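You operate a simulated robot arm through the tools that you are given. There is no shell and no other tool. Be economical: measure what you need, move in short steps, check, and stop when the job is done.

The job below is to be done with a simulated robot arm. You get a single attempt, and the scene is never put back.

## Task
Tighten the vice on the part in it, rub its burr off, loosen the vice.
Fine: use the stone block and put it back; leave the other parts as they are. What is to be rubbed or washed off counts as gone when no trace of it is left.

Only the result counts: the job must be done as asked and must still hold three seconds after the hand-in. Knocking over, shifting, dropping, spilling or breaking anything else fails it.

## Robot
A 7-joint arm with a two-finger gripper, on a carriage that runs on a rail from [1.5, -204.1] to [-0.2, 33.9] (x, y) and turns from -106 to 226 degrees about z. Base frame: it is fixed where the carriage stands at the start and does not move with it; the origin is on the floor, on the carriage's upright axis, x ahead of it, y to its left, z up. Units: cm, degrees, N and s.
Its first joint turns from -149.0 to 149.0 degrees. Places, roughly: part [125, 75, 75]; stone block (7x4x3 cm) [80, 60, 80]. Payload 2.45 kg.
Tool frame: the origin (TCP) lies between the finger pads and is the grasp point; the fingertips stand 2.6 cm ahead of it; z points along the fingers, y is the line along which they close. The gripper opens to 9.6 cm. The gripper's body begins 6.9 cm behind the TCP.
Orientation is that of the tool frame in the base frame, as a unit quaternion [w, x, y, z]. With the fingers straight down and closing along the base's y, the tool's x points along the base's -x, its y along +y and its z along -z.

## Interface
- The arm moves only by the tool send_rows. Its argument "plan" is a list of rows, each a list of 3 entries, a list of its own where there are three numbers: the shift along the tool's x, y, z in units of 100 mm (1.0 is 100 mm), then the turn, a rotation vector about the tool's x, y, z in units of 60 degrees (1.0 is 60 degrees), then the opening, from 0 (shut) to 1 (fully open). In form: [[[dx, dy, dz], [ax, ay, az], jaw], ...]. A call has 1 to 8 rows; each row is the pose to reach, as a shift and turn from the pose commanded when the call began, along the tool's axes at that moment. A call with a number of a shift or a turn outside -1 to 1 is refused whole. Rows are played at 5 a second. More than 5 cm and 8.6 degrees between two rows, or a gripper value outside its range, and nothing of the call is played. Where a pose cannot be reached the arm comes as near as it can. A force on the tool above 40 N (or 10 N above the force at the start of the call, whichever is more), or a blocked arm, ends the call early, and 0.2 s more pass. Each finger halts on what it meets, pressing with about 28 N; the grip force reading is that of the motor and also rises with nothing between the fingers. The clock runs only during rows and for 0.2 s after the last one: add rows that repeat a pose to give the fingers time. The reply holds the time, the measured pose of the TCP, the force on the tool along the base axes, the opening and the grip force, in the units named above and with some noise, with the torque about the TCP (base axes, N m) and any sound that the robot's microphone picked up.
- Cameras (640 x 400 px; columns grow to the right, rows downward): "scene" is now at [3.93, 20.03, 155.94]; the picture's right is [0.37, -0.93, 0.00], its down [-0.47, -0.19, -0.86] and it looks along [0.80, 0.32, -0.51] (base axes); focal length 258 px, centre (320, 200). "wrist" rides on the gripper at [8.1, 0.3, -9.8] in the tool frame; the picture's right is [-0.04, 1.00, 0.00], its down [-0.73, -0.03, -0.68] and it looks along [-0.68, -0.03, 0.73] (tool axes); focal length 256 px, centre (320, 200). There is no depth. A picture from a camera that has moved, and an enlarged one, comes with that camera's place and axes in the base frame and with its lens.
- grab_frame(camera): a new picture of that camera. It takes no simulated time.
- lift_body(by): slides the trunk up (or, below 0, down) by that many cm; the arm and the scene camera ride with it, the base frame stays. It gives what a move gives, with no picture.
- base_move(legs): drives the robot by 1 to 6 legs, each [ahead, left, turn to the left] in cm, cm and degrees, along the robot's own axes; the way and the turn of a leg run together, so that a leg with both is an arc; at most 150 cm and 180 degrees a leg. The arm and the cameras ride along, it lands a little off, and it stops where it bumps. It keeps to its track: a leg is cut to what the track allows. It gives what a move gives.
- turn_head(pan, tilt): turns the head with the scene camera to pan (to the left, within 155 degrees either way) and tilt (down, from -29 to 69), counted from straight ahead of the robot. It gives what a move gives.
- enlarge(camera, box): a new picture of the part [left, top, right, bottom] of that camera's present view, enlarged. It takes no simulated time.
- hand_in(): hands the job in; it is judged then, once.

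Work in short steps. Places have to be worked out from the pictures, the camera data and where the tool is seen: move nearer, look again, correct. Check each grasp and each placing, and mend what went wrong. You have 120 turns and 90 pictures in all, those below and enlarged ones among them. Open the gripper and draw the arm clear of the work before you hand the job in, unless the task says otherwise; then end with one line.

The tools are called as name(argument=value, ...) on one line, values as JSON. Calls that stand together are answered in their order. send_rows: Moves the arm, as the interface text tells. Its arguments: {"type":"object","properties":{"plan":{"type":"array","items":{"type":"array"}}},"required":["plan"]} The other tools are called the same way: lift_body (by) slides the trunk up or down; base_move (legs) drives the base; turn_head (pan, tilt) turns the head that bears the scene camera; grab_frame (camera) takes a picture; enlarge (camera, box) takes an enlarged picture of a part of a camera's view; hand_in () hands the job in.

At the start:

```text
t: 0.0
tcp_pos: [73.79, 18.72, 115.66]
tool_rot: [0.003, 0.0, 1.0, 0.001]
contact_force: [0.5, -0.2, 0.0]
ft_torque: [0.0, 0.02, -0.01]
finger_gap: 9.58
gripper_force: 0.1
trunk travel left (down, up): [-54.0, 17.0]
robot x, y, heading: [0.31, -0.13, 0.2]
head pan, tilt: [21.6, 30.7]
```

scene: 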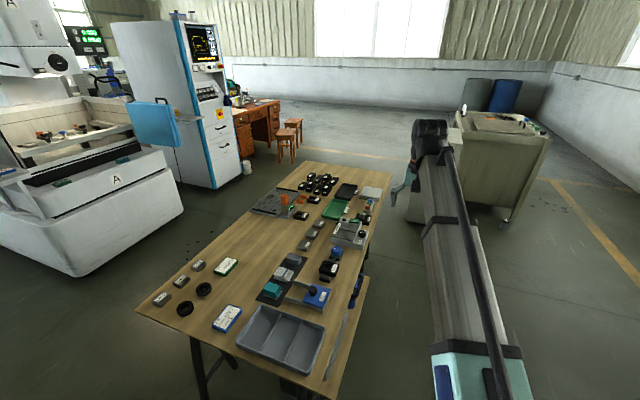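
wrist: 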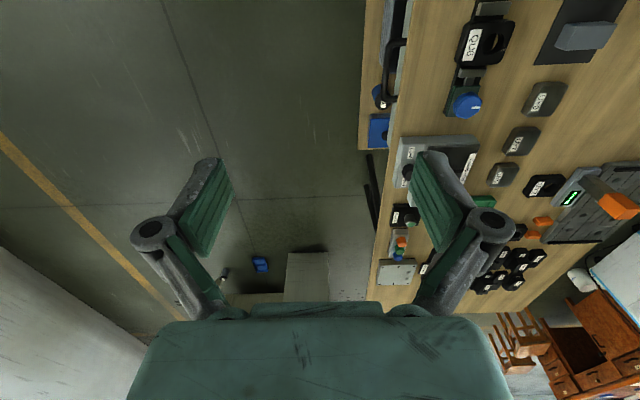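

The scene shows a bench with many items. I enlarge the bench areas to find the vice, part and stone.

enlarge(camera="scene", box=[230, 230, 370, 317])

enlarge(camera="scene", box=[240, 160, 400, 260])

```text
4.57 times, centred on (300, 274) of scene
camera zoom: at [3.93, 20.03, 155.94], right [0.37, -0.93, 0.0], down [-0.47, -0.19, -0.86], along [0.8, 0.32, -0.51], focal length 1181 px, centre (411, -136)
```

zoom: 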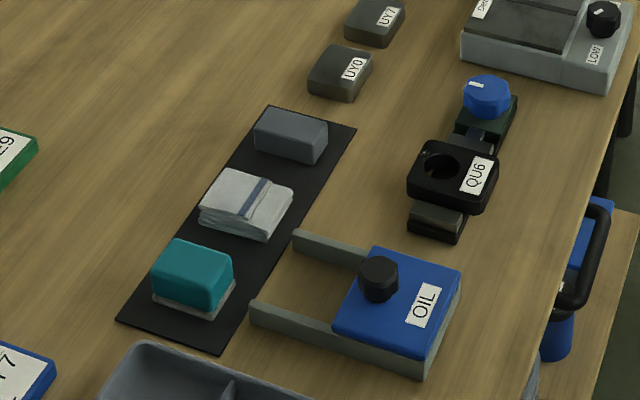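

```text
4.00 times, centred on (320, 210) of scene
camera zoom: at [3.93, 20.03, 155.94], right [0.37, -0.93, 0.0], down [-0.47, -0.19, -0.86], along [0.8, 0.32, -0.51], focal length 1033 px, centre (320, 160)
```

zoom: 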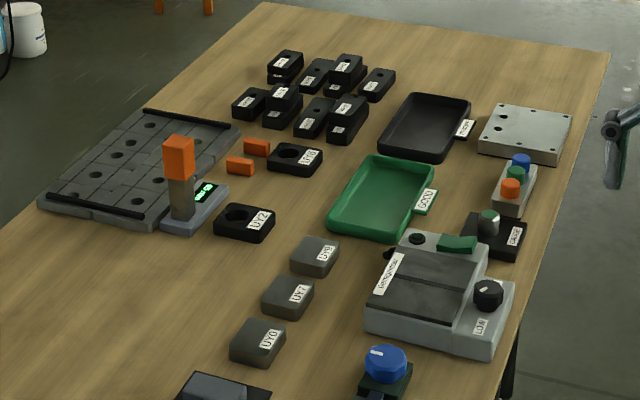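

enlarge(camera="scene", box=[276, 175, 340, 215])

enlarge(camera="scene", box=[305, 240, 353, 290])

enlarge(camera="scene", box=[320, 195, 384, 255])

```text
10.00 times, centred on (308, 195) of scene
camera zoom: at [3.93, 20.03, 155.94], right [0.37, -0.93, 0.0], down [-0.47, -0.19, -0.86], along [0.8, 0.32, -0.51], focal length 2583 px, centre (440, 250)
```

zoom: 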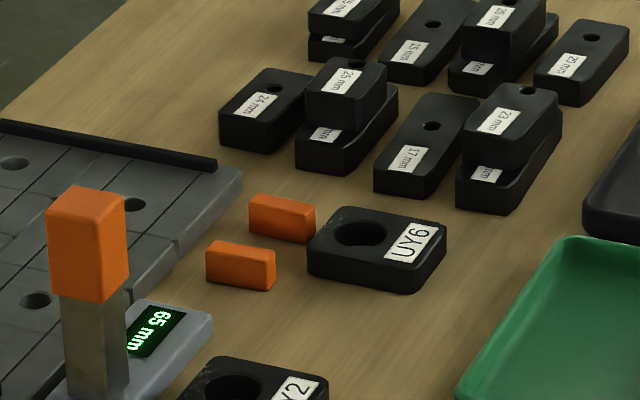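

```text
8.00 times, centred on (329, 265) of scene
camera zoom: at [3.93, 20.03, 155.94], right [0.37, -0.93, 0.0], down [-0.47, -0.19, -0.86], along [0.8, 0.32, -0.51], focal length 2066 px, centre (248, -320)
```

zoom: 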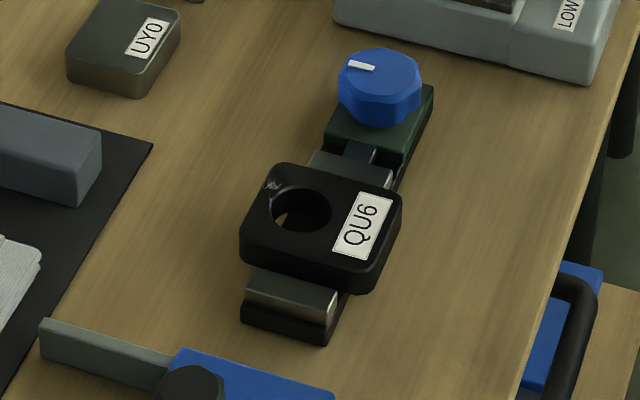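

```text
6.67 times, centred on (352, 225) of scene
camera zoom: at [3.93, 20.03, 155.94], right [0.37, -0.93, 0.0], down [-0.47, -0.19, -0.86], along [0.8, 0.32, -0.51], focal length 1722 px, centre (107, 33)
```

zoom: 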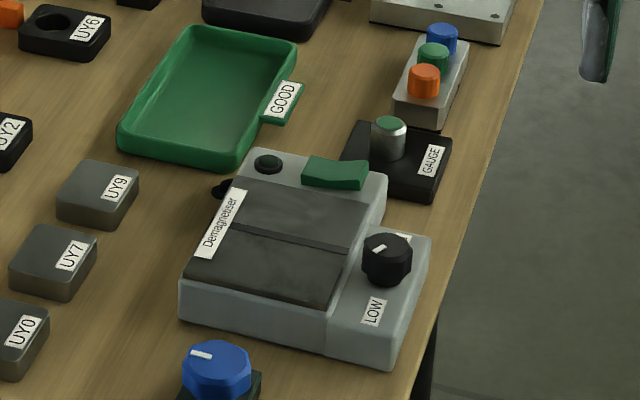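

enlarge(camera="scene", box=[240, 180, 320, 230])

enlarge(camera="scene", box=[0, 80, 180, 200])

enlarge(camera="scene", box=[440, 90, 560, 165])

```text
8.00 times, centred on (280, 205) of scene
camera zoom: at [3.93, 20.03, 155.94], right [0.37, -0.93, 0.0], down [-0.47, -0.19, -0.86], along [0.8, 0.32, -0.51], focal length 2066 px, centre (640, 160)
```

zoom: 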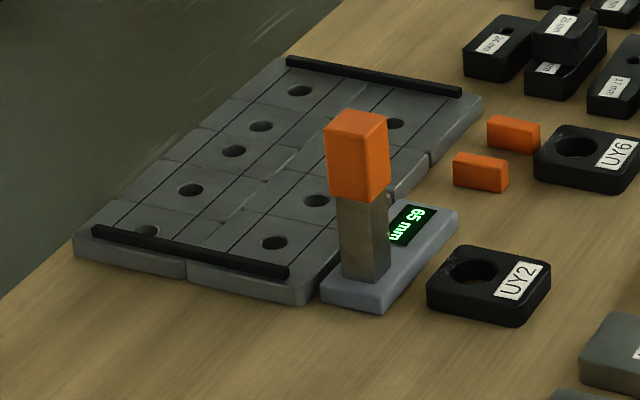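

```text
3.33 times, centred on (90, 140) of scene
camera zoom: at [3.93, 20.03, 155.94], right [0.37, -0.93, 0.0], down [-0.47, -0.19, -0.86], along [0.8, 0.32, -0.51], focal length 861 px, centre (1087, 400)
```

zoom: 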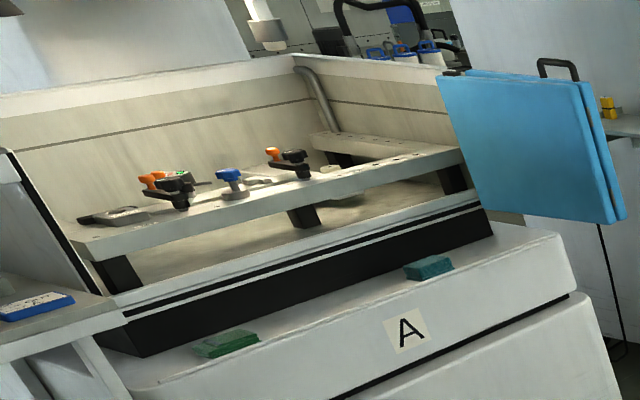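

```text
5.33 times, centred on (500, 128) of scene
camera zoom: at [3.93, 20.03, 155.94], right [0.37, -0.93, 0.0], down [-0.47, -0.19, -0.86], along [0.8, 0.32, -0.51], focal length 1378 px, centre (-640, 587)
```

zoom: 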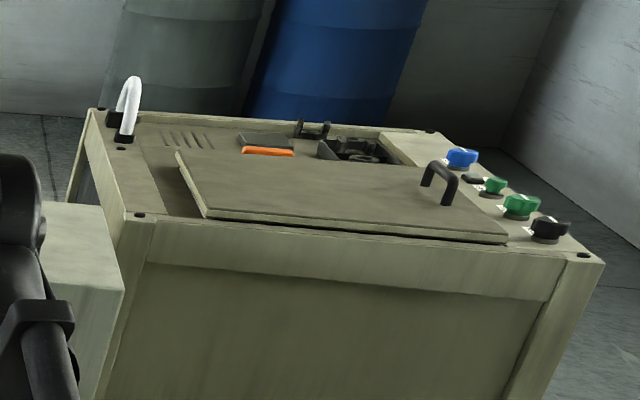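

The vice with the blue knob holds part QU6 at about (77,45); the stone lies on the black mat at about (75,60). I drive 30 cm left to bring both well into reach, and look again.

base_move(legs=[[0, 30, 0]])

turn_head(pan=5, tilt=45)

grab_frame(camera="wrist")

grab_frame(camera="scene")

```text
t: 2.0
tcp_pos: [73.69, 47.72, 115.75]
tool_rot: [0.003, 0.0, 1.0, 0.001]
contact_force: [-0.6, -0.2, -0.1]
ft_torque: [0.02, -0.03, 0.04]
finger_gap: 9.61
gripper_force: 0.0
trunk travel left (down, up): [-54.0, 17.0]
robot x, y, heading: [-0.37, 29.4, 0.1]
head pan, tilt: [21.6, 30.7]
```

```text
t: 2.8
tcp_pos: [73.57, 47.85, 115.58]
tool_rot: [0.002, 0.0, 1.0, 0.001]
contact_force: [-0.8, 0.2, 0.0]
ft_torque: [0.03, 0.03, 0.0]
finger_gap: 9.6
gripper_force: 0.1
trunk travel left (down, up): [-54.0, 17.0]
robot x, y, heading: [-0.2, 29.17, 0.1]
head pan, tilt: [5.0, 45.0]
```

```text
79 pictures are left
camera wrist: at [65.43, 48.14, 125.42], right [0.04, 1.0, 0.0], down [0.73, -0.03, 0.68], along [0.68, -0.03, -0.73], focal length 256 px, centre (320, 200)
```

wrist: 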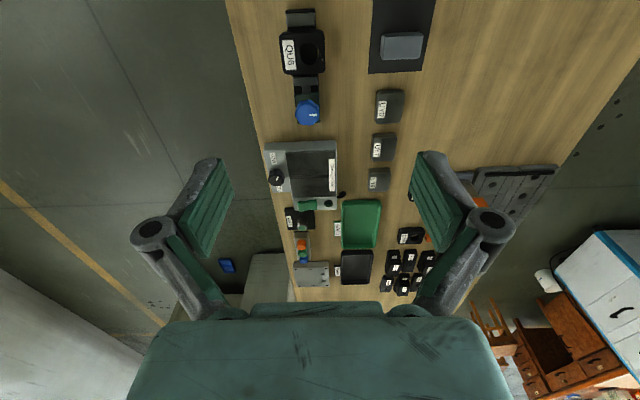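

```text
78 pictures are left
camera scene: at [3.43, 46.57, 153.79], right [0.09, -1.0, 0.0], down [-0.7, -0.06, -0.71], along [0.7, 0.06, -0.71], focal length 258 px, centre (320, 200)
```

scene: 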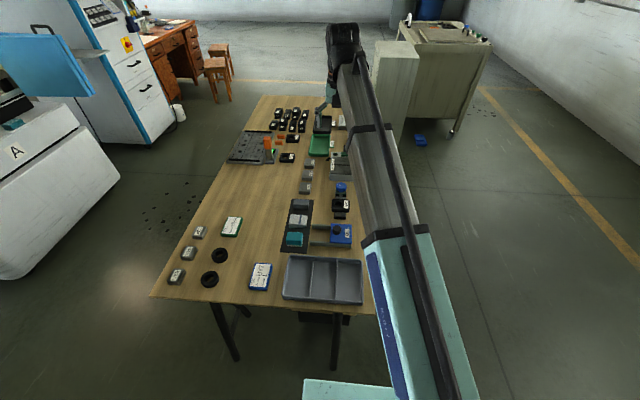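

Knob at about (84,45), QU6 at (75.6,45), stone at (75.6,61). I back off and come down for a nearer look at the vice.

send_rows(plan=[[[0.25, -0.1, 0.33], [0, 0, 0], 1], [[0.5, -0.2, 0.66], [0, 0, 0], 1], [[0.76, -0.28, 1.0], [0, 0, 0], 1], [[0.76, -0.28, 1.0], [0, 0, 0], 1]])

send_rows(plan=[[[0, 0, 0.4], [0, 0, 0], 1], [[0, 0, 0.8], [0, 0, 0], 1], [[0, 0, 0.8], [0, 0, 0], 1]])

grab_frame(camera="wrist")

enlarge(camera="wrist", box=[240, 20, 400, 180])

```text
t: 3.8
tcp_pos: [65.84, 45.02, 105.48]
tool_rot: [0.003, -0.001, 1.0, 0.001]
contact_force: [-0.5, 0.1, 0.5]
ft_torque: [0.01, 0.0, -0.05]
finger_gap: 9.61
gripper_force: 0.0
trunk travel left (down, up): [-54.0, 17.0]
robot x, y, heading: [0.12, 29.0, 0.1]
head pan, tilt: [5.0, 45.0]
```

```text
t: 4.6
tcp_pos: [65.94, 44.9, 97.65]
tool_rot: [0.003, 0.0, 1.0, 0.001]
contact_force: [0.1, -1.2, -0.2]
ft_torque: [-0.02, 0.02, -0.01]
finger_gap: 9.6
gripper_force: 0.1
trunk travel left (down, up): [-54.0, 17.0]
robot x, y, heading: [-0.06, 29.1, -0.1]
head pan, tilt: [5.0, 45.0]
```

```text
77 pictures are left
camera wrist: at [57.8, 45.38, 107.35], right [0.04, 1.0, 0.0], down [0.73, -0.03, 0.68], along [0.68, -0.03, -0.73], focal length 256 px, centre (320, 200)
```

wrist: 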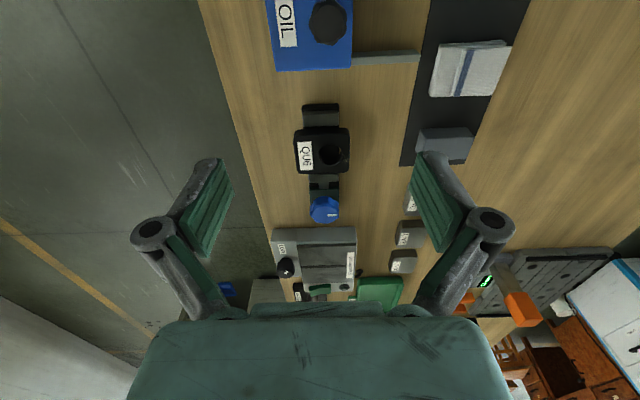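

```text
2.50 times, centred on (320, 100) of wrist
camera zoom: at [57.8, 45.38, 107.35], right [0.04, 1.0, 0.0], down [0.73, -0.03, 0.68], along [0.68, -0.03, -0.73], focal length 640 px, centre (320, 450)
```

zoom: 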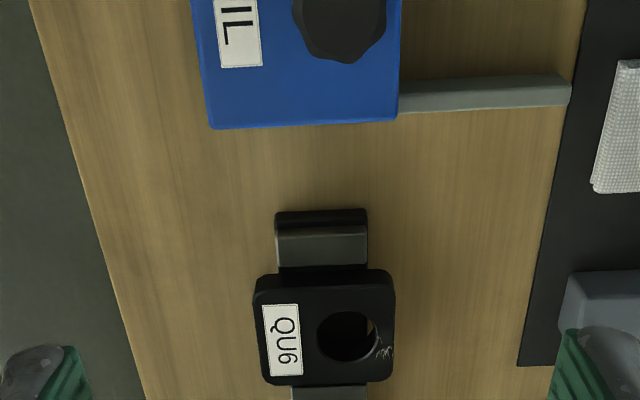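

Triangulation gives the knob top near (84.5,44.8,80). I move nearer to it for a detailed look.

send_rows(plan=[[[-0.4, 0, 0.2], [0, 0, 0], 1], [[-0.8, 0, 0.4], [0, 0, 0], 1], [[-1.0, 0, 0.6], [0, 0, 0], 1], [[-1.0, 0, 0.6], [0, 0, 0], 1]])

grab_frame(camera="wrist")

enlarge(camera="wrist", box=[240, 50, 400, 210])

```text
t: 5.6
tcp_pos: [75.99, 44.78, 91.51]
tool_rot: [0.002, 0.0, 1.0, 0.001]
contact_force: [-0.1, -0.1, -1.0]
ft_torque: [-0.01, -0.01, 0.0]
finger_gap: 9.61
gripper_force: 0.0
trunk travel left (down, up): [-54.0, 17.0]
robot x, y, heading: [-0.07, 29.05, 0.1]
head pan, tilt: [5.0, 45.0]
```

```text
75 pictures are left
camera wrist: at [67.78, 45.19, 101.36], right [0.04, 1.0, 0.0], down [0.73, -0.03, 0.68], along [0.68, -0.03, -0.73], focal length 256 px, centre (320, 200)
```

wrist: 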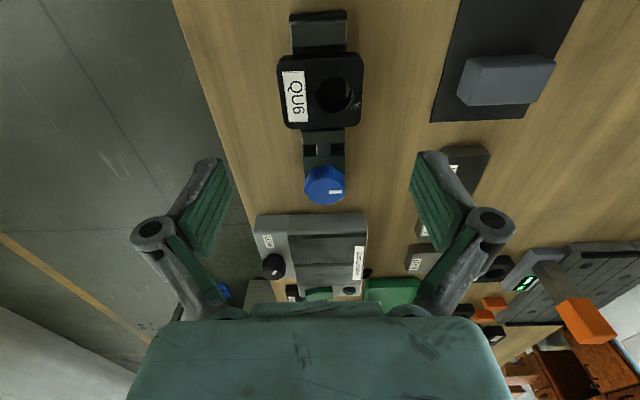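

```text
2.50 times, centred on (320, 130) of wrist
camera zoom: at [67.78, 45.19, 101.36], right [0.04, 1.0, 0.0], down [0.73, -0.03, 0.68], along [0.68, -0.03, -0.73], focal length 640 px, centre (320, 375)
```

zoom: 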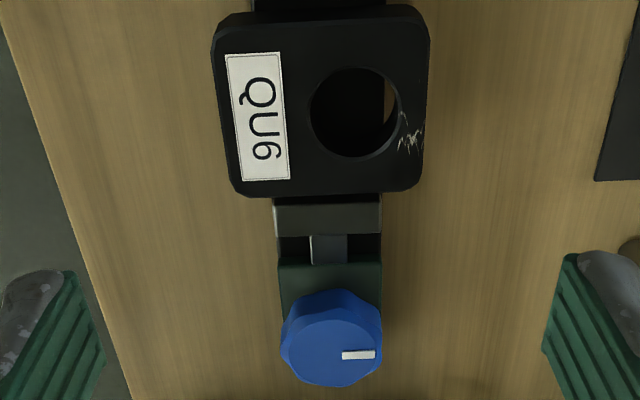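

Knob centre (85.2,44.9), top about z 80, diameter about 4.3, its mark to +y. I move over it with the jaw opened to about 7 cm and come down.

send_rows(plan=[[[-0.46, 0.01, 0], [0, 0, 0], 0.75], [[-0.92, 0.01, 0], [0, 0, 0], 0.75], [[-0.92, 0.01, 0.4], [0, 0, 0], 0.75], [[-0.92, 0.01, 0.7], [0, 0, 0], 0.75], [[-0.92, 0.01, 0.7], [0, 0, 0], 0.75]])

grab_frame(camera="wrist")

turn_head(pan=0, tilt=45)

enlarge(camera="scene", box=[280, 140, 400, 240])

```text
t: 6.8
tcp_pos: [85.39, 45.05, 84.74]
tool_rot: [0.003, 0.0, 1.0, 0.001]
contact_force: [0.0, 0.7, 0.0]
ft_torque: [0.02, 0.05, -0.01]
finger_gap: 7.2
gripper_force: 0.0
trunk travel left (down, up): [-54.0, 17.0]
robot x, y, heading: [-0.22, 29.08, -0.0]
head pan, tilt: [5.0, 45.0]
```

```text
73 pictures are left
camera wrist: at [77.18, 45.47, 94.32], right [0.04, 1.0, 0.0], down [0.73, -0.03, 0.68], along [0.68, -0.03, -0.73], focal length 256 px, centre (320, 200)
```

wrist: 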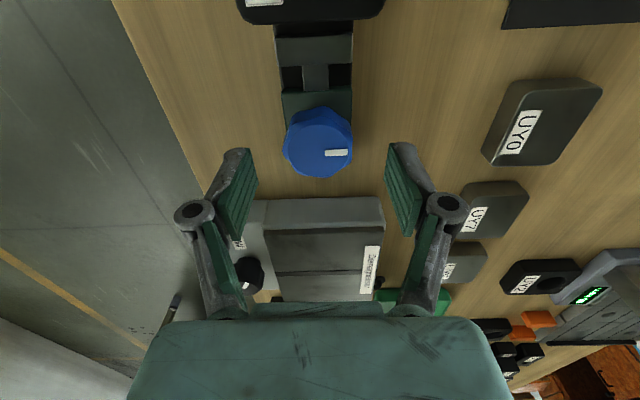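

```text
t: 7.5
tcp_pos: [85.2, 45.11, 84.48]
tool_rot: [0.004, 0.0, 1.0, 0.001]
contact_force: [0.6, 0.7, 0.0]
ft_torque: [-0.02, 0.01, -0.01]
finger_gap: 7.2
gripper_force: 0.0
trunk travel left (down, up): [-54.0, 17.0]
robot x, y, heading: [-0.29, 29.04, 0.0]
head pan, tilt: [0.0, 45.0]
```

```text
4.00 times, centred on (340, 190) of scene
camera zoom: at [3.46, 45.85, 153.78], right [0.0, -1.0, 0.0], down [-0.71, 0.0, -0.71], along [0.71, 0.0, -0.71], focal length 1033 px, centre (240, 240)
```

zoom: 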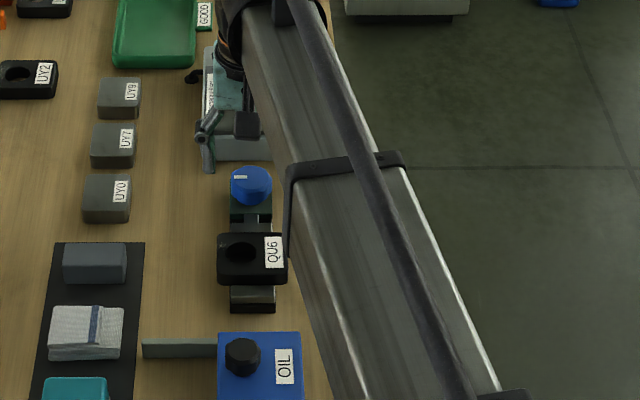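

The knob lies centred below the fingers. I lower 3.7 cm and close on it.

send_rows(plan=[[[0, 0, 0.2], [0, 0, 0], 0.75], [[0, 0, 0.37], [0, 0, 0], 0.75], [[0, 0, 0.37], [0, 0, 0], 0.75], [[0, 0, 0.37], [0, 0, 0], 0.4], [[0, 0, 0.37], [0, 0, 0], 0.2], [[0, 0, 0.37], [0, 0, 0], 0.2]])

grab_frame(camera="wrist")

```text
t: 8.9
tcp_pos: [85.42, 45.02, 80.98]
tool_rot: [0.002, 0.0, 1.0, 0.0]
contact_force: [-0.5, -3.9, 0.2]
ft_torque: [-0.23, -0.11, -0.02]
finger_gap: 4.31
gripper_force: 45.2
trunk travel left (down, up): [-54.0, 17.0]
robot x, y, heading: [-0.38, 29.15, 0.1]
head pan, tilt: [0.0, 45.0]
```

```text
71 pictures are left
camera wrist: at [77.14, 45.36, 90.7], right [0.04, 1.0, 0.0], down [0.73, -0.03, 0.68], along [0.68, -0.03, -0.73], focal length 256 px, centre (320, 200)
```

wrist: 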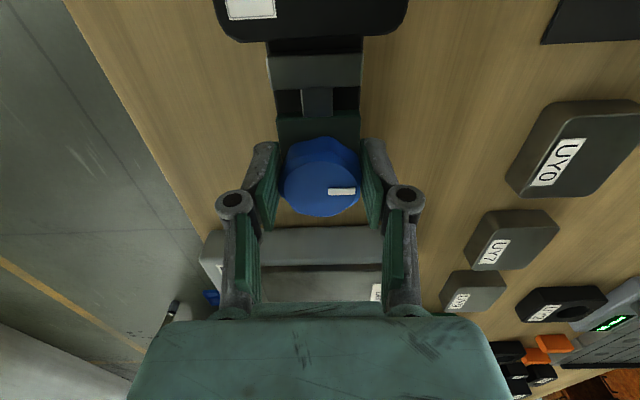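

Gripped at 4.31 cm. I turn clockwise (seen from above) by about 32° and watch torque and sound.

send_rows(plan=[[[0, 0, 0], [0, 0, 0.13], 0.2], [[0, 0, 0], [0, 0, 0.26], 0.2], [[0, 0, 0], [0, 0, 0.39], 0.2], [[0, 0, 0], [0, 0, 0.53], 0.2], [[0, 0, 0], [0, 0, 0.53], 0.2]])

grab_frame(camera="wrist")

```text
t: 10.1
tcp_pos: [85.45, 45.3, 81.0]
tool_rot: [0.002, 0.274, 0.962, 0.001]
contact_force: [-0.4, 6.6, -8.0]
ft_torque: [-0.41, -0.53, 0.02]
finger_gap: 4.33
gripper_force: 44.8
trunk travel left (down, up): [-54.0, 17.0]
robot x, y, heading: [0.01, 29.39, 0.0]
head pan, tilt: [0.0, 45.0]
```

```text
70 pictures are left
camera wrist: at [78.63, 49.89, 90.72], right [0.56, 0.83, 0.0], down [0.6, -0.41, 0.68], along [0.56, -0.38, -0.73], focal length 256 px, centre (320, 200)
```

wrist: 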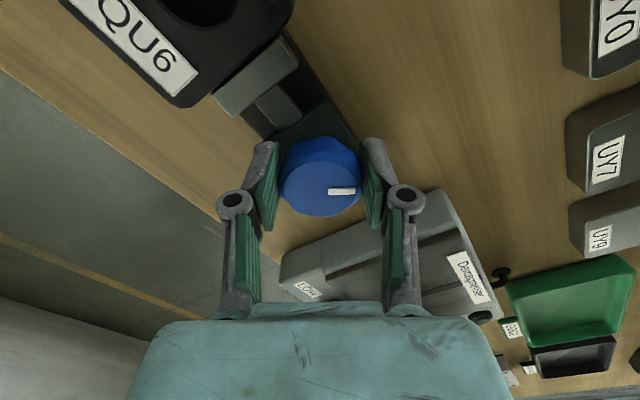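

The knob turns with the hand. I keep turning another 40°.

send_rows(plan=[[[0, 0, 0], [0, 0, 0.13], 0.2], [[0, 0, 0], [0, 0, 0.26], 0.2], [[0, 0, 0], [0, 0, 0.39], 0.2], [[0, 0, 0], [0, 0, 0.53], 0.2], [[0, 0, 0], [0, 0, 0.66], 0.2], [[0, 0, 0], [0, 0, 0.66], 0.2]])

grab_frame(camera="wrist")

enlarge(camera="scene", box=[305, 170, 355, 225])

```text
t: 11.6
tcp_pos: [85.69, 45.53, 80.95]
tool_rot: [0.004, 0.583, 0.813, 0.006]
contact_force: [4.3, 3.5, -4.4]
ft_torque: [-0.23, -0.04, 0.05]
finger_gap: 4.3
gripper_force: 45.0
trunk travel left (down, up): [-54.0, 17.0]
robot x, y, heading: [-0.24, 29.35, 0.4]
head pan, tilt: [0.0, 45.0]
stopped in row 6: the force on the tool passed its limit at 40 N (the readings are from after the stop); the commanded pose is now the measured one
```

```text
69 pictures are left
camera wrist: at [83.29, 53.33, 90.74], right [0.96, 0.28, 0.01], down [0.2, -0.71, 0.68], along [0.2, -0.65, -0.74], focal length 256 px, centre (320, 200)
```

wrist: 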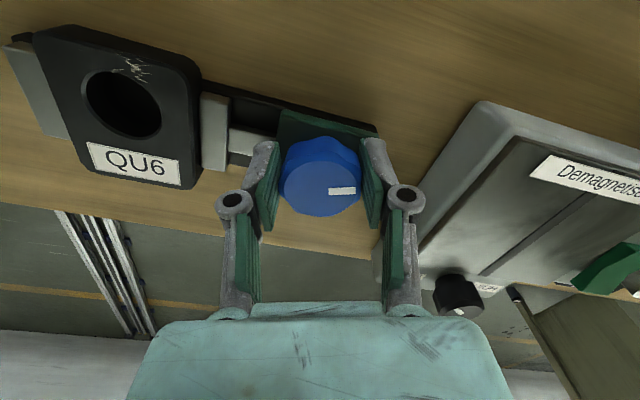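

```text
7.27 times, centred on (330, 198) of scene
camera zoom: at [3.53, 45.93, 153.75], right [0.0, -1.0, 0.0], down [-0.71, 0.0, -0.71], along [0.71, 0.0, -0.71], focal length 1879 px, centre (247, 218)
```

zoom: 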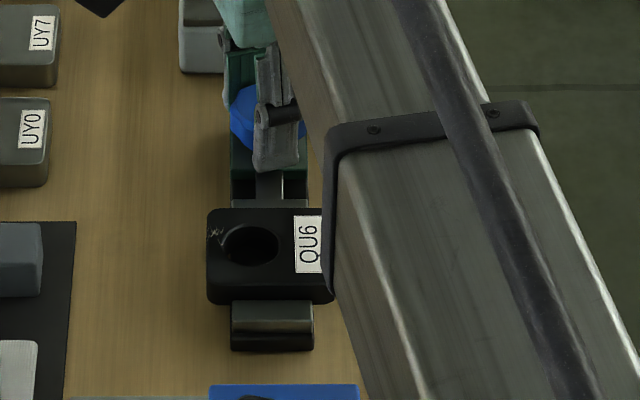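

The turn stopped at about 71°, on force. I look at the jaws closely to see whether the part is clamped.

enlarge(camera="wrist", box=[0, 20, 240, 170])

enlarge(camera="wrist", box=[190, 90, 390, 220])

```text
2.67 times, centred on (120, 95) of wrist
camera zoom: at [83.29, 53.33, 90.74], right [0.96, 0.28, 0.01], down [0.2, -0.71, 0.68], along [0.2, -0.65, -0.74], focal length 683 px, centre (853, 480)
```

zoom: 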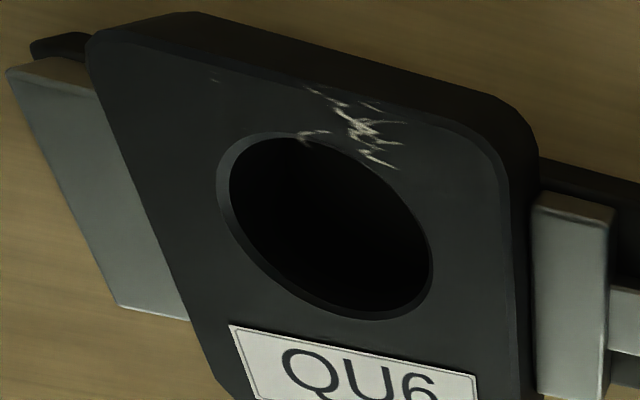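

```text
3.08 times, centred on (290, 155) of wrist
camera zoom: at [83.29, 53.33, 90.74], right [0.96, 0.28, 0.01], down [0.2, -0.71, 0.68], along [0.2, -0.65, -0.74], focal length 788 px, centre (412, 338)
```

zoom: 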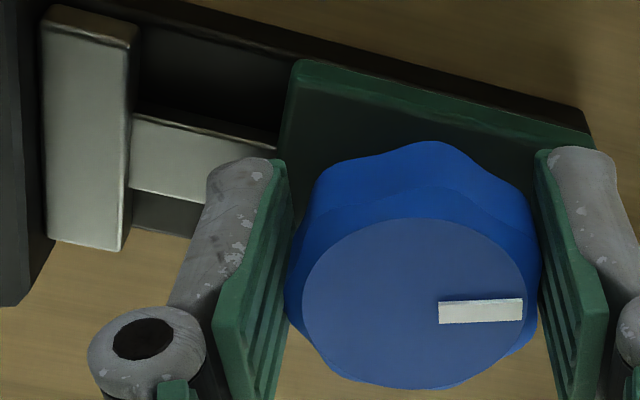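

The jaw has moved toward the part and seems to touch it. I try turning a bit further to see whether it is at its stop.

send_rows(plan=[[[0, 0, 0], [0, 0, 0.06], 0.2], [[0, 0, 0], [0, 0, 0.12], 0.2], [[0, 0, 0], [0, 0, 0.18], 0.2]])

```text
t: 12.4
tcp_pos: [85.69, 45.48, 81.06]
tool_rot: [0.003, 0.658, 0.753, 0.007]
contact_force: [14.4, 10.1, -1.5]
ft_torque: [-1.06, -0.14, 0.09]
finger_gap: 4.3
gripper_force: 45.3
trunk travel left (down, up): [-54.0, 17.0]
robot x, y, heading: [0.09, 29.38, 0.4]
head pan, tilt: [0.0, 45.0]
```

enlarge(camera="wrist", box=[80, 60, 400, 260])

```text
2.00 times, centred on (240, 160) of wrist
camera zoom: at [84.9, 53.64, 90.77], right [1.0, 0.09, 0.02], down [0.06, -0.73, 0.68], along [0.07, -0.67, -0.74], focal length 512 px, centre (480, 280)
```

zoom: 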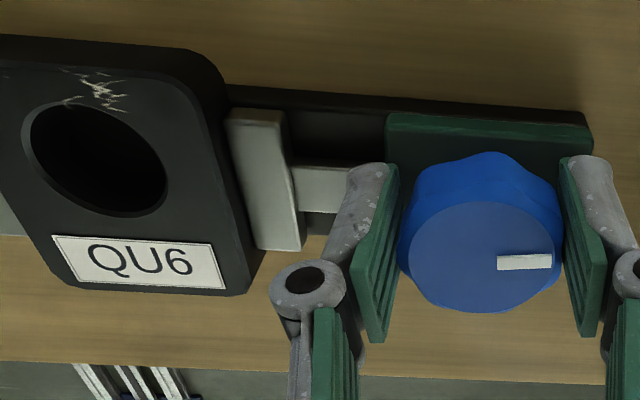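

The mark still follows the hand, at 82°. I keep turning, with a small recentring.

send_rows(plan=[[[0.01, 0.02, 0], [0, 0, 0.06], 0.2], [[0.01, 0.02, 0], [0, 0, 0.13], 0.2], [[0.01, 0.02, 0], [0, 0, 0.2], 0.2], [[0.01, 0.02, 0], [0, 0, 0.27], 0.2], [[0.01, 0.02, 0], [0, 0, 0.34], 0.2]])

enlarge(camera="wrist", box=[80, 60, 400, 260])

```text
t: 13.6
tcp_pos: [85.92, 45.58, 80.95]
tool_rot: [0.002, 0.781, 0.624, 0.007]
contact_force: [23.2, 5.2, 0.8]
ft_torque: [-1.02, 0.23, 0.11]
finger_gap: 4.33
gripper_force: 45.4
trunk travel left (down, up): [-54.0, 17.0]
robot x, y, heading: [-0.67, 29.12, 0.1]
head pan, tilt: [0.0, 45.0]
```

```text
2.00 times, centred on (240, 160) of wrist
camera zoom: at [87.98, 53.39, 90.81], right [0.97, -0.26, 0.01], down [-0.2, -0.71, 0.67], along [-0.17, -0.65, -0.74], focal length 512 px, centre (480, 280)
```

zoom: 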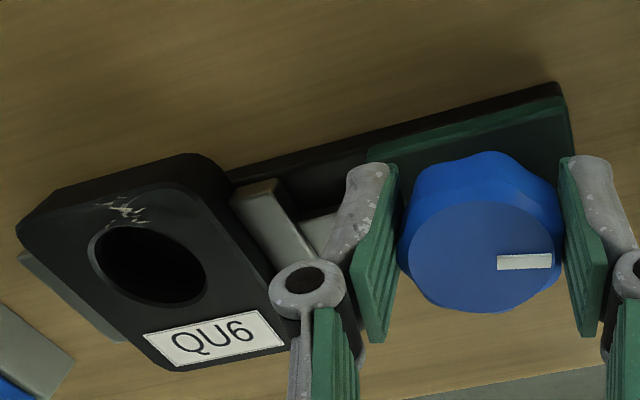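

The side force along x grows to 23 N, so the hand is off-centre. I open a little to relieve it and look where the knob sits between the fingers.

send_rows(plan=[[[0, 0, 0], [0, 0, 0], 0.6], [[0, 0, 0], [0, 0, 0], 0.6]])

enlarge(camera="wrist", box=[80, 60, 400, 260])

```text
t: 14.2
tcp_pos: [85.61, 45.59, 81.09]
tool_rot: [0.001, 0.781, 0.625, 0.008]
contact_force: [0.9, 0.4, 0.0]
ft_torque: [0.0, 0.01, -0.01]
finger_gap: 5.78
gripper_force: 0.1
trunk travel left (down, up): [-54.0, 17.0]
robot x, y, heading: [-0.01, 29.32, 0.1]
head pan, tilt: [0.0, 45.0]
```

```text
2.00 times, centred on (240, 160) of wrist
camera zoom: at [87.71, 53.36, 90.87], right [0.97, -0.26, 0.01], down [-0.2, -0.71, 0.67], along [-0.17, -0.65, -0.74], focal length 512 px, centre (480, 280)
```

zoom: 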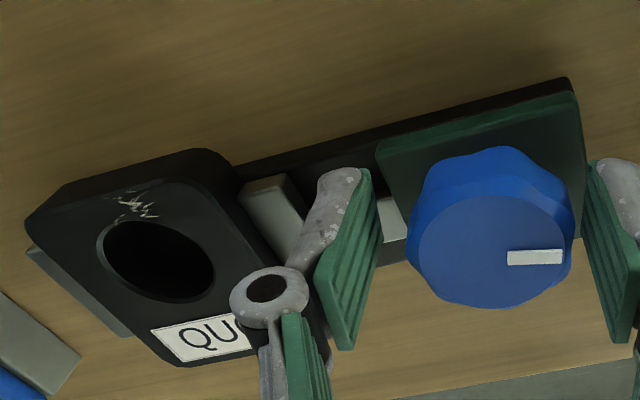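

The knob centre is about (85.85,45.05). I recentre, regrip and turn on.

send_rows(plan=[[[-0.043, 0.03, 0], [0, 0, 0], 0.6], [[-0.043, 0.03, 0], [0, 0, 0], 0.2], [[-0.043, 0.03, 0], [0, 0, 0], 0.2]])

send_rows(plan=[[[0, 0, 0], [0, 0, 0.1], 0.2], [[0, 0, 0], [0, 0, 0.2], 0.2], [[0, 0, 0], [0, 0, 0.3], 0.2], [[0, 0, 0], [0, 0, 0.4], 0.2], [[0, 0, 0], [0, 0, 0.5], 0.2]])

grab_frame(camera="wrist")

```text
t: 15.0
tcp_pos: [85.8, 45.03, 81.09]
tool_rot: [0.002, 0.78, 0.626, 0.006]
contact_force: [-4.2, -0.1, 1.5]
ft_torque: [0.3, 0.33, 0.05]
finger_gap: 4.34
gripper_force: 45.2
trunk travel left (down, up): [-54.0, 17.0]
robot x, y, heading: [-0.37, 29.05, 0.2]
head pan, tilt: [0.0, 45.0]
```

```text
t: 16.2
tcp_pos: [85.92, 45.08, 81.0]
tool_rot: [0.0, 0.916, 0.4, 0.007]
contact_force: [-4.3, -0.1, 6.0]
ft_torque: [-0.87, 0.74, 0.03]
finger_gap: 4.29
gripper_force: 44.8
trunk travel left (down, up): [-54.0, 17.0]
robot x, y, heading: [-0.4, 29.16, 0.1]
head pan, tilt: [0.0, 45.0]
```

```text
62 pictures are left
camera wrist: at [91.58, 50.78, 90.96], right [0.71, -0.71, 0.01], down [-0.53, -0.52, 0.67], along [-0.47, -0.48, -0.74], focal length 256 px, centre (320, 200)
```

wrist: 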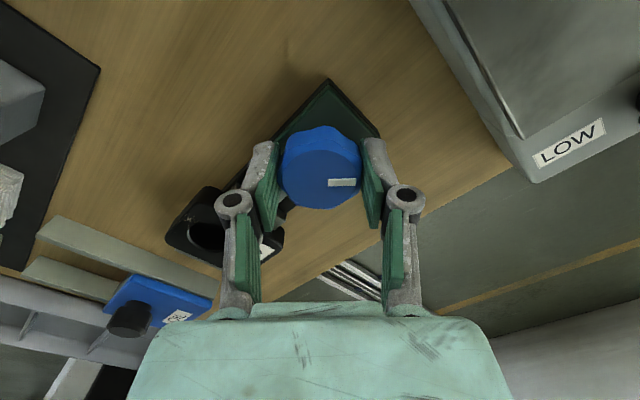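

No resistance yet at 133°. I turn on by another 30°.

send_rows(plan=[[[0, 0, 0], [0, 0, 0.1], 0.2], [[0, 0, 0], [0, 0, 0.2], 0.2], [[0, 0, 0], [0, 0, 0.3], 0.2], [[0, 0, 0], [0, 0, 0.4], 0.2], [[0, 0, 0], [0, 0, 0.5], 0.2]])

grab_frame(camera="wrist")

enlarge(camera="scene", box=[305, 170, 355, 225])

```text
t: 17.4
tcp_pos: [86.03, 45.02, 80.97]
tool_rot: [-0.006, 0.987, 0.159, 0.007]
contact_force: [-6.0, 22.4, 1.2]
ft_torque: [0.51, -0.32, 0.72]
finger_gap: 4.28
gripper_force: 45.0
out of reach, approached as far as the arm can: row 5
trunk travel left (down, up): [-54.0, 17.0]
robot x, y, heading: [-0.34, 29.44, 0.1]
head pan, tilt: [0.0, 45.0]
```

```text
61 pictures are left
camera wrist: at [93.76, 47.14, 90.94], right [0.27, -0.96, -0.01], down [-0.71, -0.21, 0.67], along [-0.64, -0.17, -0.74], focal length 256 px, centre (320, 200)
```

wrist: 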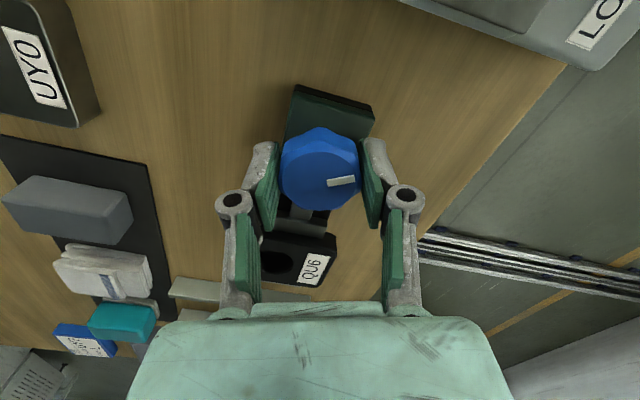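

```text
7.27 times, centred on (330, 198) of scene
camera zoom: at [3.33, 46.09, 153.76], right [0.0, -1.0, 0.0], down [-0.71, 0.0, -0.71], along [0.71, 0.0, -0.71], focal length 1879 px, centre (247, 218)
```

zoom: 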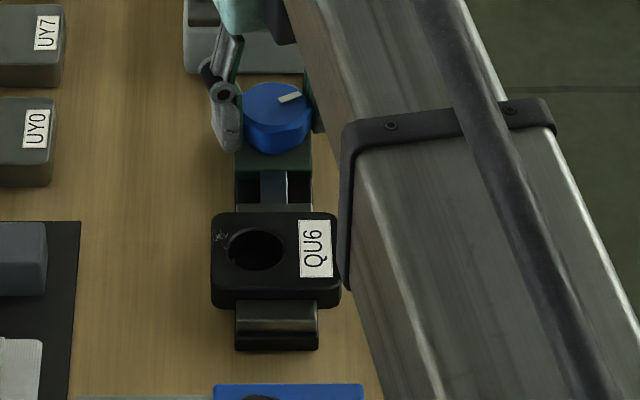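

The torque about z rose to 0.72 N·m and the knob slipped a little in the fingers: the vice is tight at about 150°. I release, rise and unwind the hand partly.

send_rows(plan=[[[0, 0, 0], [0, 0, 0], 0.7], [[0, 0, 0], [0, 0, 0], 0.7], [[0, 0, -0.4], [0, 0, 0], 0.7], [[0, 0, -0.8], [0, 0, 0], 0.7], [[0, 0, -1.0], [0, 0, 0], 0.7]])

send_rows(plan=[[[0, 0, 0], [0, 0, -0.14], 0.7], [[0, 0, 0], [0, 0, -0.28], 0.7], [[0, 0, 0], [0, 0, -0.42], 0.7], [[0, 0, 0], [0, 0, -0.56], 0.7], [[0, 0, 0], [0, 0, -0.7], 0.7], [[0, 0, 0], [0, 0, -0.84], 0.7], [[0, 0, 0], [0, 0, -0.98], 0.7]])

send_rows(plan=[[[0, 0, 0], [0, 0, -0.14], 0.7], [[0, 0, 0], [0, 0, -0.28], 0.7], [[0, 0, 0], [0, 0, -0.42], 0.7], [[0, 0, 0], [0, 0, -0.56], 0.7], [[0, 0, 0], [0, 0, -0.7], 0.7], [[0, 0, 0], [0, 0, -0.84], 0.7], [[0, 0, 0], [0, 0, -0.98], 0.7]])

grab_frame(camera="wrist")

```text
t: 18.6
tcp_pos: [85.94, 44.16, 91.12]
tool_rot: [-0.003, 0.988, 0.156, 0.006]
contact_force: [-0.2, -1.0, 0.9]
ft_torque: [0.01, -0.01, 0.01]
finger_gap: 6.71
gripper_force: 0.0
trunk travel left (down, up): [-54.0, 17.0]
robot x, y, heading: [-0.01, 29.08, 0.1]
head pan, tilt: [0.0, 45.0]
```

```text
t: 20.2
tcp_pos: [86.05, 44.17, 90.99]
tool_rot: [0.002, 0.786, 0.618, 0.006]
contact_force: [-0.4, 0.3, -0.4]
ft_torque: [0.01, 0.0, 0.0]
finger_gap: 6.73
gripper_force: 0.1
trunk travel left (down, up): [-54.0, 17.0]
robot x, y, heading: [-0.09, 29.24, 0.1]
head pan, tilt: [0.0, 45.0]
```

```text
t: 21.8
tcp_pos: [86.03, 44.08, 91.17]
tool_rot: [0.006, 0.381, 0.924, 0.005]
contact_force: [-0.2, 0.0, -0.5]
ft_torque: [0.01, -0.01, 0.0]
finger_gap: 6.74
gripper_force: 0.0
trunk travel left (down, up): [-54.0, 17.0]
robot x, y, heading: [0.13, 29.04, 0.3]
head pan, tilt: [0.0, 45.0]
```

```text
59 pictures are left
camera wrist: at [80.4, 50.19, 100.83], right [0.73, 0.68, 0.01], down [0.49, -0.54, 0.68], along [0.47, -0.49, -0.73], focal length 256 px, centre (320, 200)
```

wrist: 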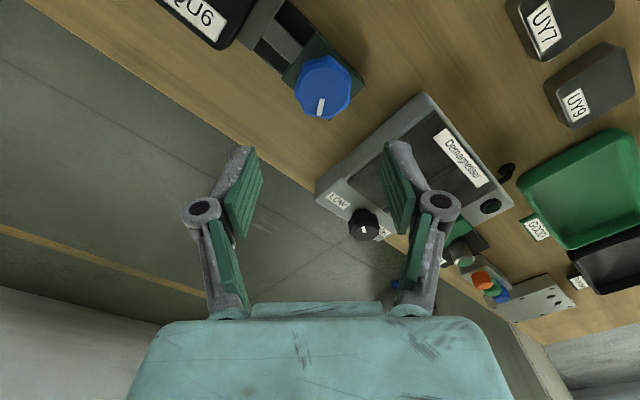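

I unwind to zero and then test the tightness with a fresh grip on the knob.

send_rows(plan=[[[0, 0, 0], [0, 0, -0.14], 0.7], [[0, 0, 0], [0, 0, -0.28], 0.7], [[0, 0, 0], [0, 0, -0.42], 0.7], [[0, 0, 0], [0, 0, -0.56], 0.7], [[0, 0, 0], [0, 0, -0.7], 0.7], [[0, 0, 0], [0, 0, -0.75], 0.7], [[0, 0, 0], [0, 0, -0.75], 0.7]])

grab_frame(camera="wrist")

```text
t: 23.4
tcp_pos: [85.94, 44.22, 91.06]
tool_rot: [0.006, 0.001, 1.0, 0.003]
contact_force: [0.0, 0.0, -0.2]
ft_torque: [0.0, 0.02, 0.0]
finger_gap: 6.72
gripper_force: 0.0
trunk travel left (down, up): [-54.0, 17.0]
robot x, y, heading: [-0.28, 29.19, 0.1]
head pan, tilt: [0.0, 45.0]
```

```text
58 pictures are left
camera wrist: at [77.74, 44.49, 100.74], right [0.04, 1.0, 0.01], down [0.72, -0.03, 0.69], along [0.69, -0.02, -0.73], focal length 256 px, centre (320, 200)
```

wrist: 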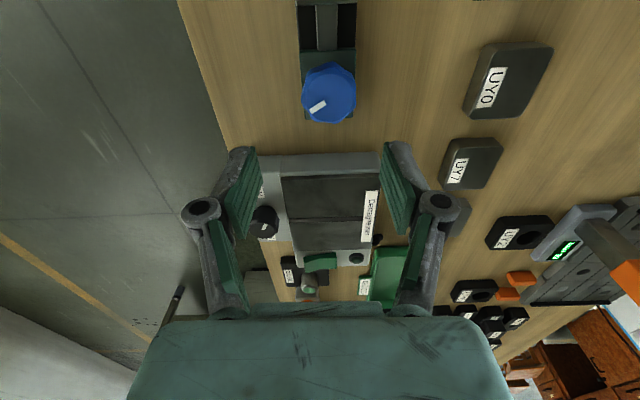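

The mark reads about 125–140° from its start. I lower on the knob at (85.9,45.0) for the tightness test.

enlarge(camera="wrist", box=[280, 40, 380, 140])

send_rows(plan=[[[0, 0.07, 0.4], [0, 0, 0], 0.75], [[0, 0.07, 0.8], [0, 0, 0], 0.75], [[0, 0.07, 1.0], [0, 0, 0], 0.75], [[0, 0.07, 1.0], [0, 0, 0], 0.75], [[0, 0.07, 1.0], [0, 0, 0], 0.4], [[0, 0.07, 1.0], [0, 0, 0], 0.2], [[0, 0.07, 1.0], [0, 0, 0], 0.2]])

send_rows(plan=[[[0, 0, 0], [0, 0, 0.1], 0.2], [[0, 0, 0], [0, 0, 0.2], 0.2], [[0, 0, 0], [0, 0, 0.3], 0.2]])

grab_frame(camera="wrist")

```text
4.00 times, centred on (330, 90) of wrist
camera zoom: at [77.74, 44.49, 100.74], right [0.04, 1.0, 0.01], down [0.72, -0.03, 0.69], along [0.69, -0.02, -0.73], focal length 1024 px, centre (280, 640)
```

zoom: 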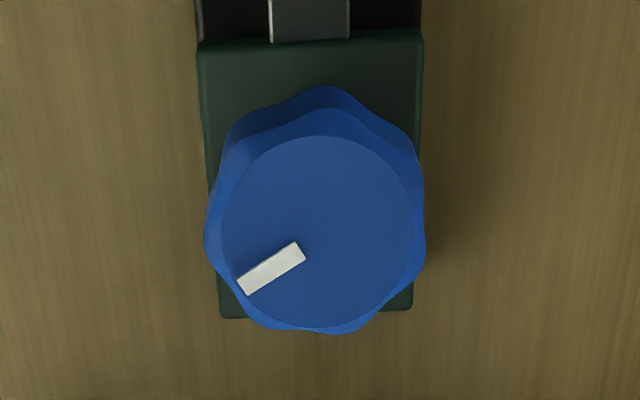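

```text
t: 25.0
tcp_pos: [86.21, 44.87, 81.06]
tool_rot: [0.006, 0.0, 1.0, 0.003]
contact_force: [1.0, 3.0, 3.5]
ft_torque: [0.0, 0.0, 0.0]
finger_gap: 4.29
gripper_force: 45.0
trunk travel left (down, up): [-54.0, 17.0]
robot x, y, heading: [-0.47, 29.35, -0.2]
head pan, tilt: [0.0, 45.0]
```

```text
t: 25.8
tcp_pos: [86.14, 44.8, 81.1]
tool_rot: [0.006, 0.157, 0.988, 0.004]
contact_force: [-0.4, -1.4, 2.3]
ft_torque: [-0.18, 0.01, 0.96]
finger_gap: 4.3
gripper_force: 44.7
trunk travel left (down, up): [-54.0, 17.0]
robot x, y, heading: [-0.04, 28.92, -0.2]
head pan, tilt: [0.0, 45.0]
```

```text
56 pictures are left
camera wrist: at [78.36, 47.74, 90.76], right [0.35, 0.94, 0.01], down [0.68, -0.26, 0.69], along [0.65, -0.23, -0.73], focal length 256 px, centre (320, 200)
```

wrist: 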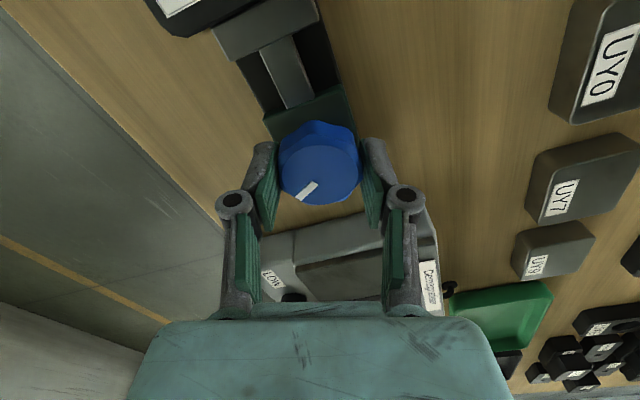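

Torque rises to 0.96 N·m and the knob stands still: the vice is tight. I release and rise, turn straight, then go for the stone.

send_rows(plan=[[[0, 0, 0], [0, 0, 0], 0.75], [[0, 0, 0], [0, 0, 0], 0.75], [[0, 0, -0.4], [0, 0, -0.1], 0.75], [[0, 0, -0.8], [0, 0, -0.2], 0.9], [[0, 0, -1.0], [0, 0, -0.31], 1], [[0, 0, -1.0], [0, 0, -0.31], 1]])

send_rows(plan=[[[0.4, 0.2, -0.2], [0, 0, 0], 1], [[0.8, 0.4, -0.3], [0, 0, 0], 1], [[1.0, 0.8, -0.3], [0, 0, 0], 1], [[1.0, 1.0, -0.3], [0, 0, 0], 1], [[1.0, 1.0, -0.3], [0, 0, 0], 1]])

grab_frame(camera="wrist")

```text
t: 27.2
tcp_pos: [85.91, 44.86, 91.11]
tool_rot: [0.006, -0.006, 1.0, 0.003]
contact_force: [0.5, 0.6, -0.7]
ft_torque: [-0.02, 0.02, 0.0]
finger_gap: 9.6
gripper_force: 0.0
trunk travel left (down, up): [-54.0, 17.0]
robot x, y, heading: [-0.63, 29.19, 0.0]
head pan, tilt: [0.0, 45.0]
```

```text
t: 28.4
tcp_pos: [76.01, 54.78, 93.86]
tool_rot: [0.007, -0.006, 1.0, 0.002]
contact_force: [0.1, -0.1, -0.5]
ft_torque: [0.01, -0.02, 0.03]
finger_gap: 9.61
gripper_force: 0.1
trunk travel left (down, up): [-54.0, 17.0]
robot x, y, heading: [-0.17, 29.13, 0.1]
head pan, tilt: [0.0, 45.0]
```

```text
55 pictures are left
camera wrist: at [67.71, 54.94, 103.58], right [0.03, 1.0, 0.01], down [0.72, -0.03, 0.69], along [0.69, -0.02, -0.73], focal length 256 px, centre (320, 200)
```

wrist: 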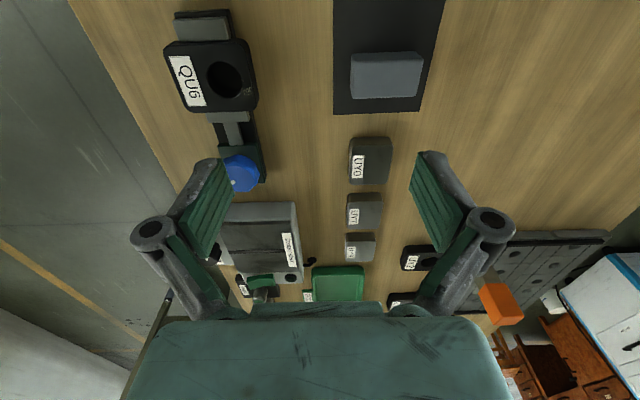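

The stone is seen in full here. I enlarge it to place it well.

enlarge(camera="wrist", box=[320, 20, 460, 120])

enlarge(camera="wrist", box=[150, 0, 290, 130])

enlarge(camera="scene", box=[280, 170, 360, 240])

```text
4.00 times, centred on (390, 70) of wrist
camera zoom: at [67.71, 54.94, 103.58], right [0.03, 1.0, 0.01], down [0.72, -0.03, 0.69], along [0.69, -0.02, -0.73], focal length 1024 px, centre (40, 720)
```

zoom: 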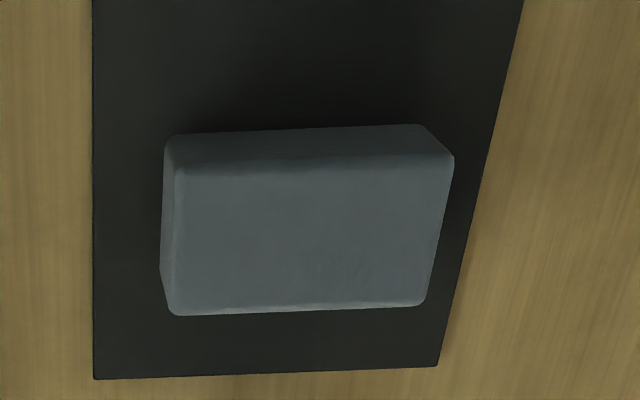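

```text
3.08 times, centred on (220, 65) of wrist
camera zoom: at [67.71, 54.94, 103.58], right [0.03, 1.0, 0.01], down [0.72, -0.03, 0.69], along [0.69, -0.02, -0.73], focal length 788 px, centre (628, 615)
```

zoom: 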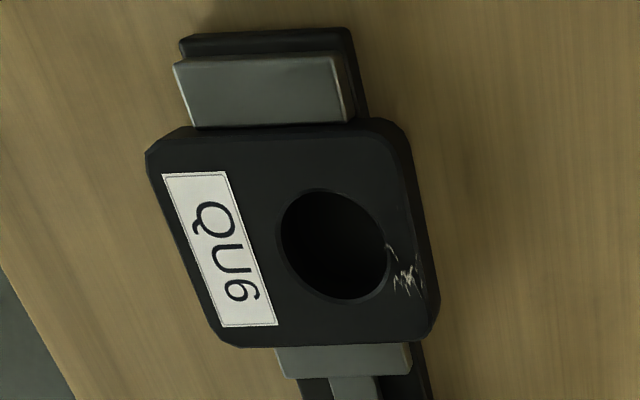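

```text
5.71 times, centred on (320, 205) of scene
camera zoom: at [3.45, 45.88, 153.78], right [0.0, -1.0, 0.0], down [-0.71, 0.0, -0.71], along [0.71, 0.0, -0.71], focal length 1476 px, centre (320, 171)
```

zoom: 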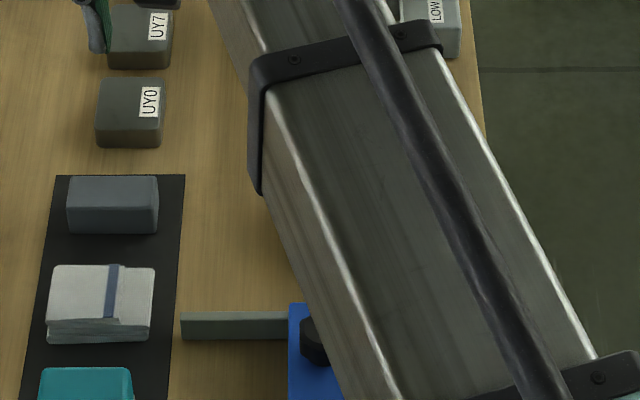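

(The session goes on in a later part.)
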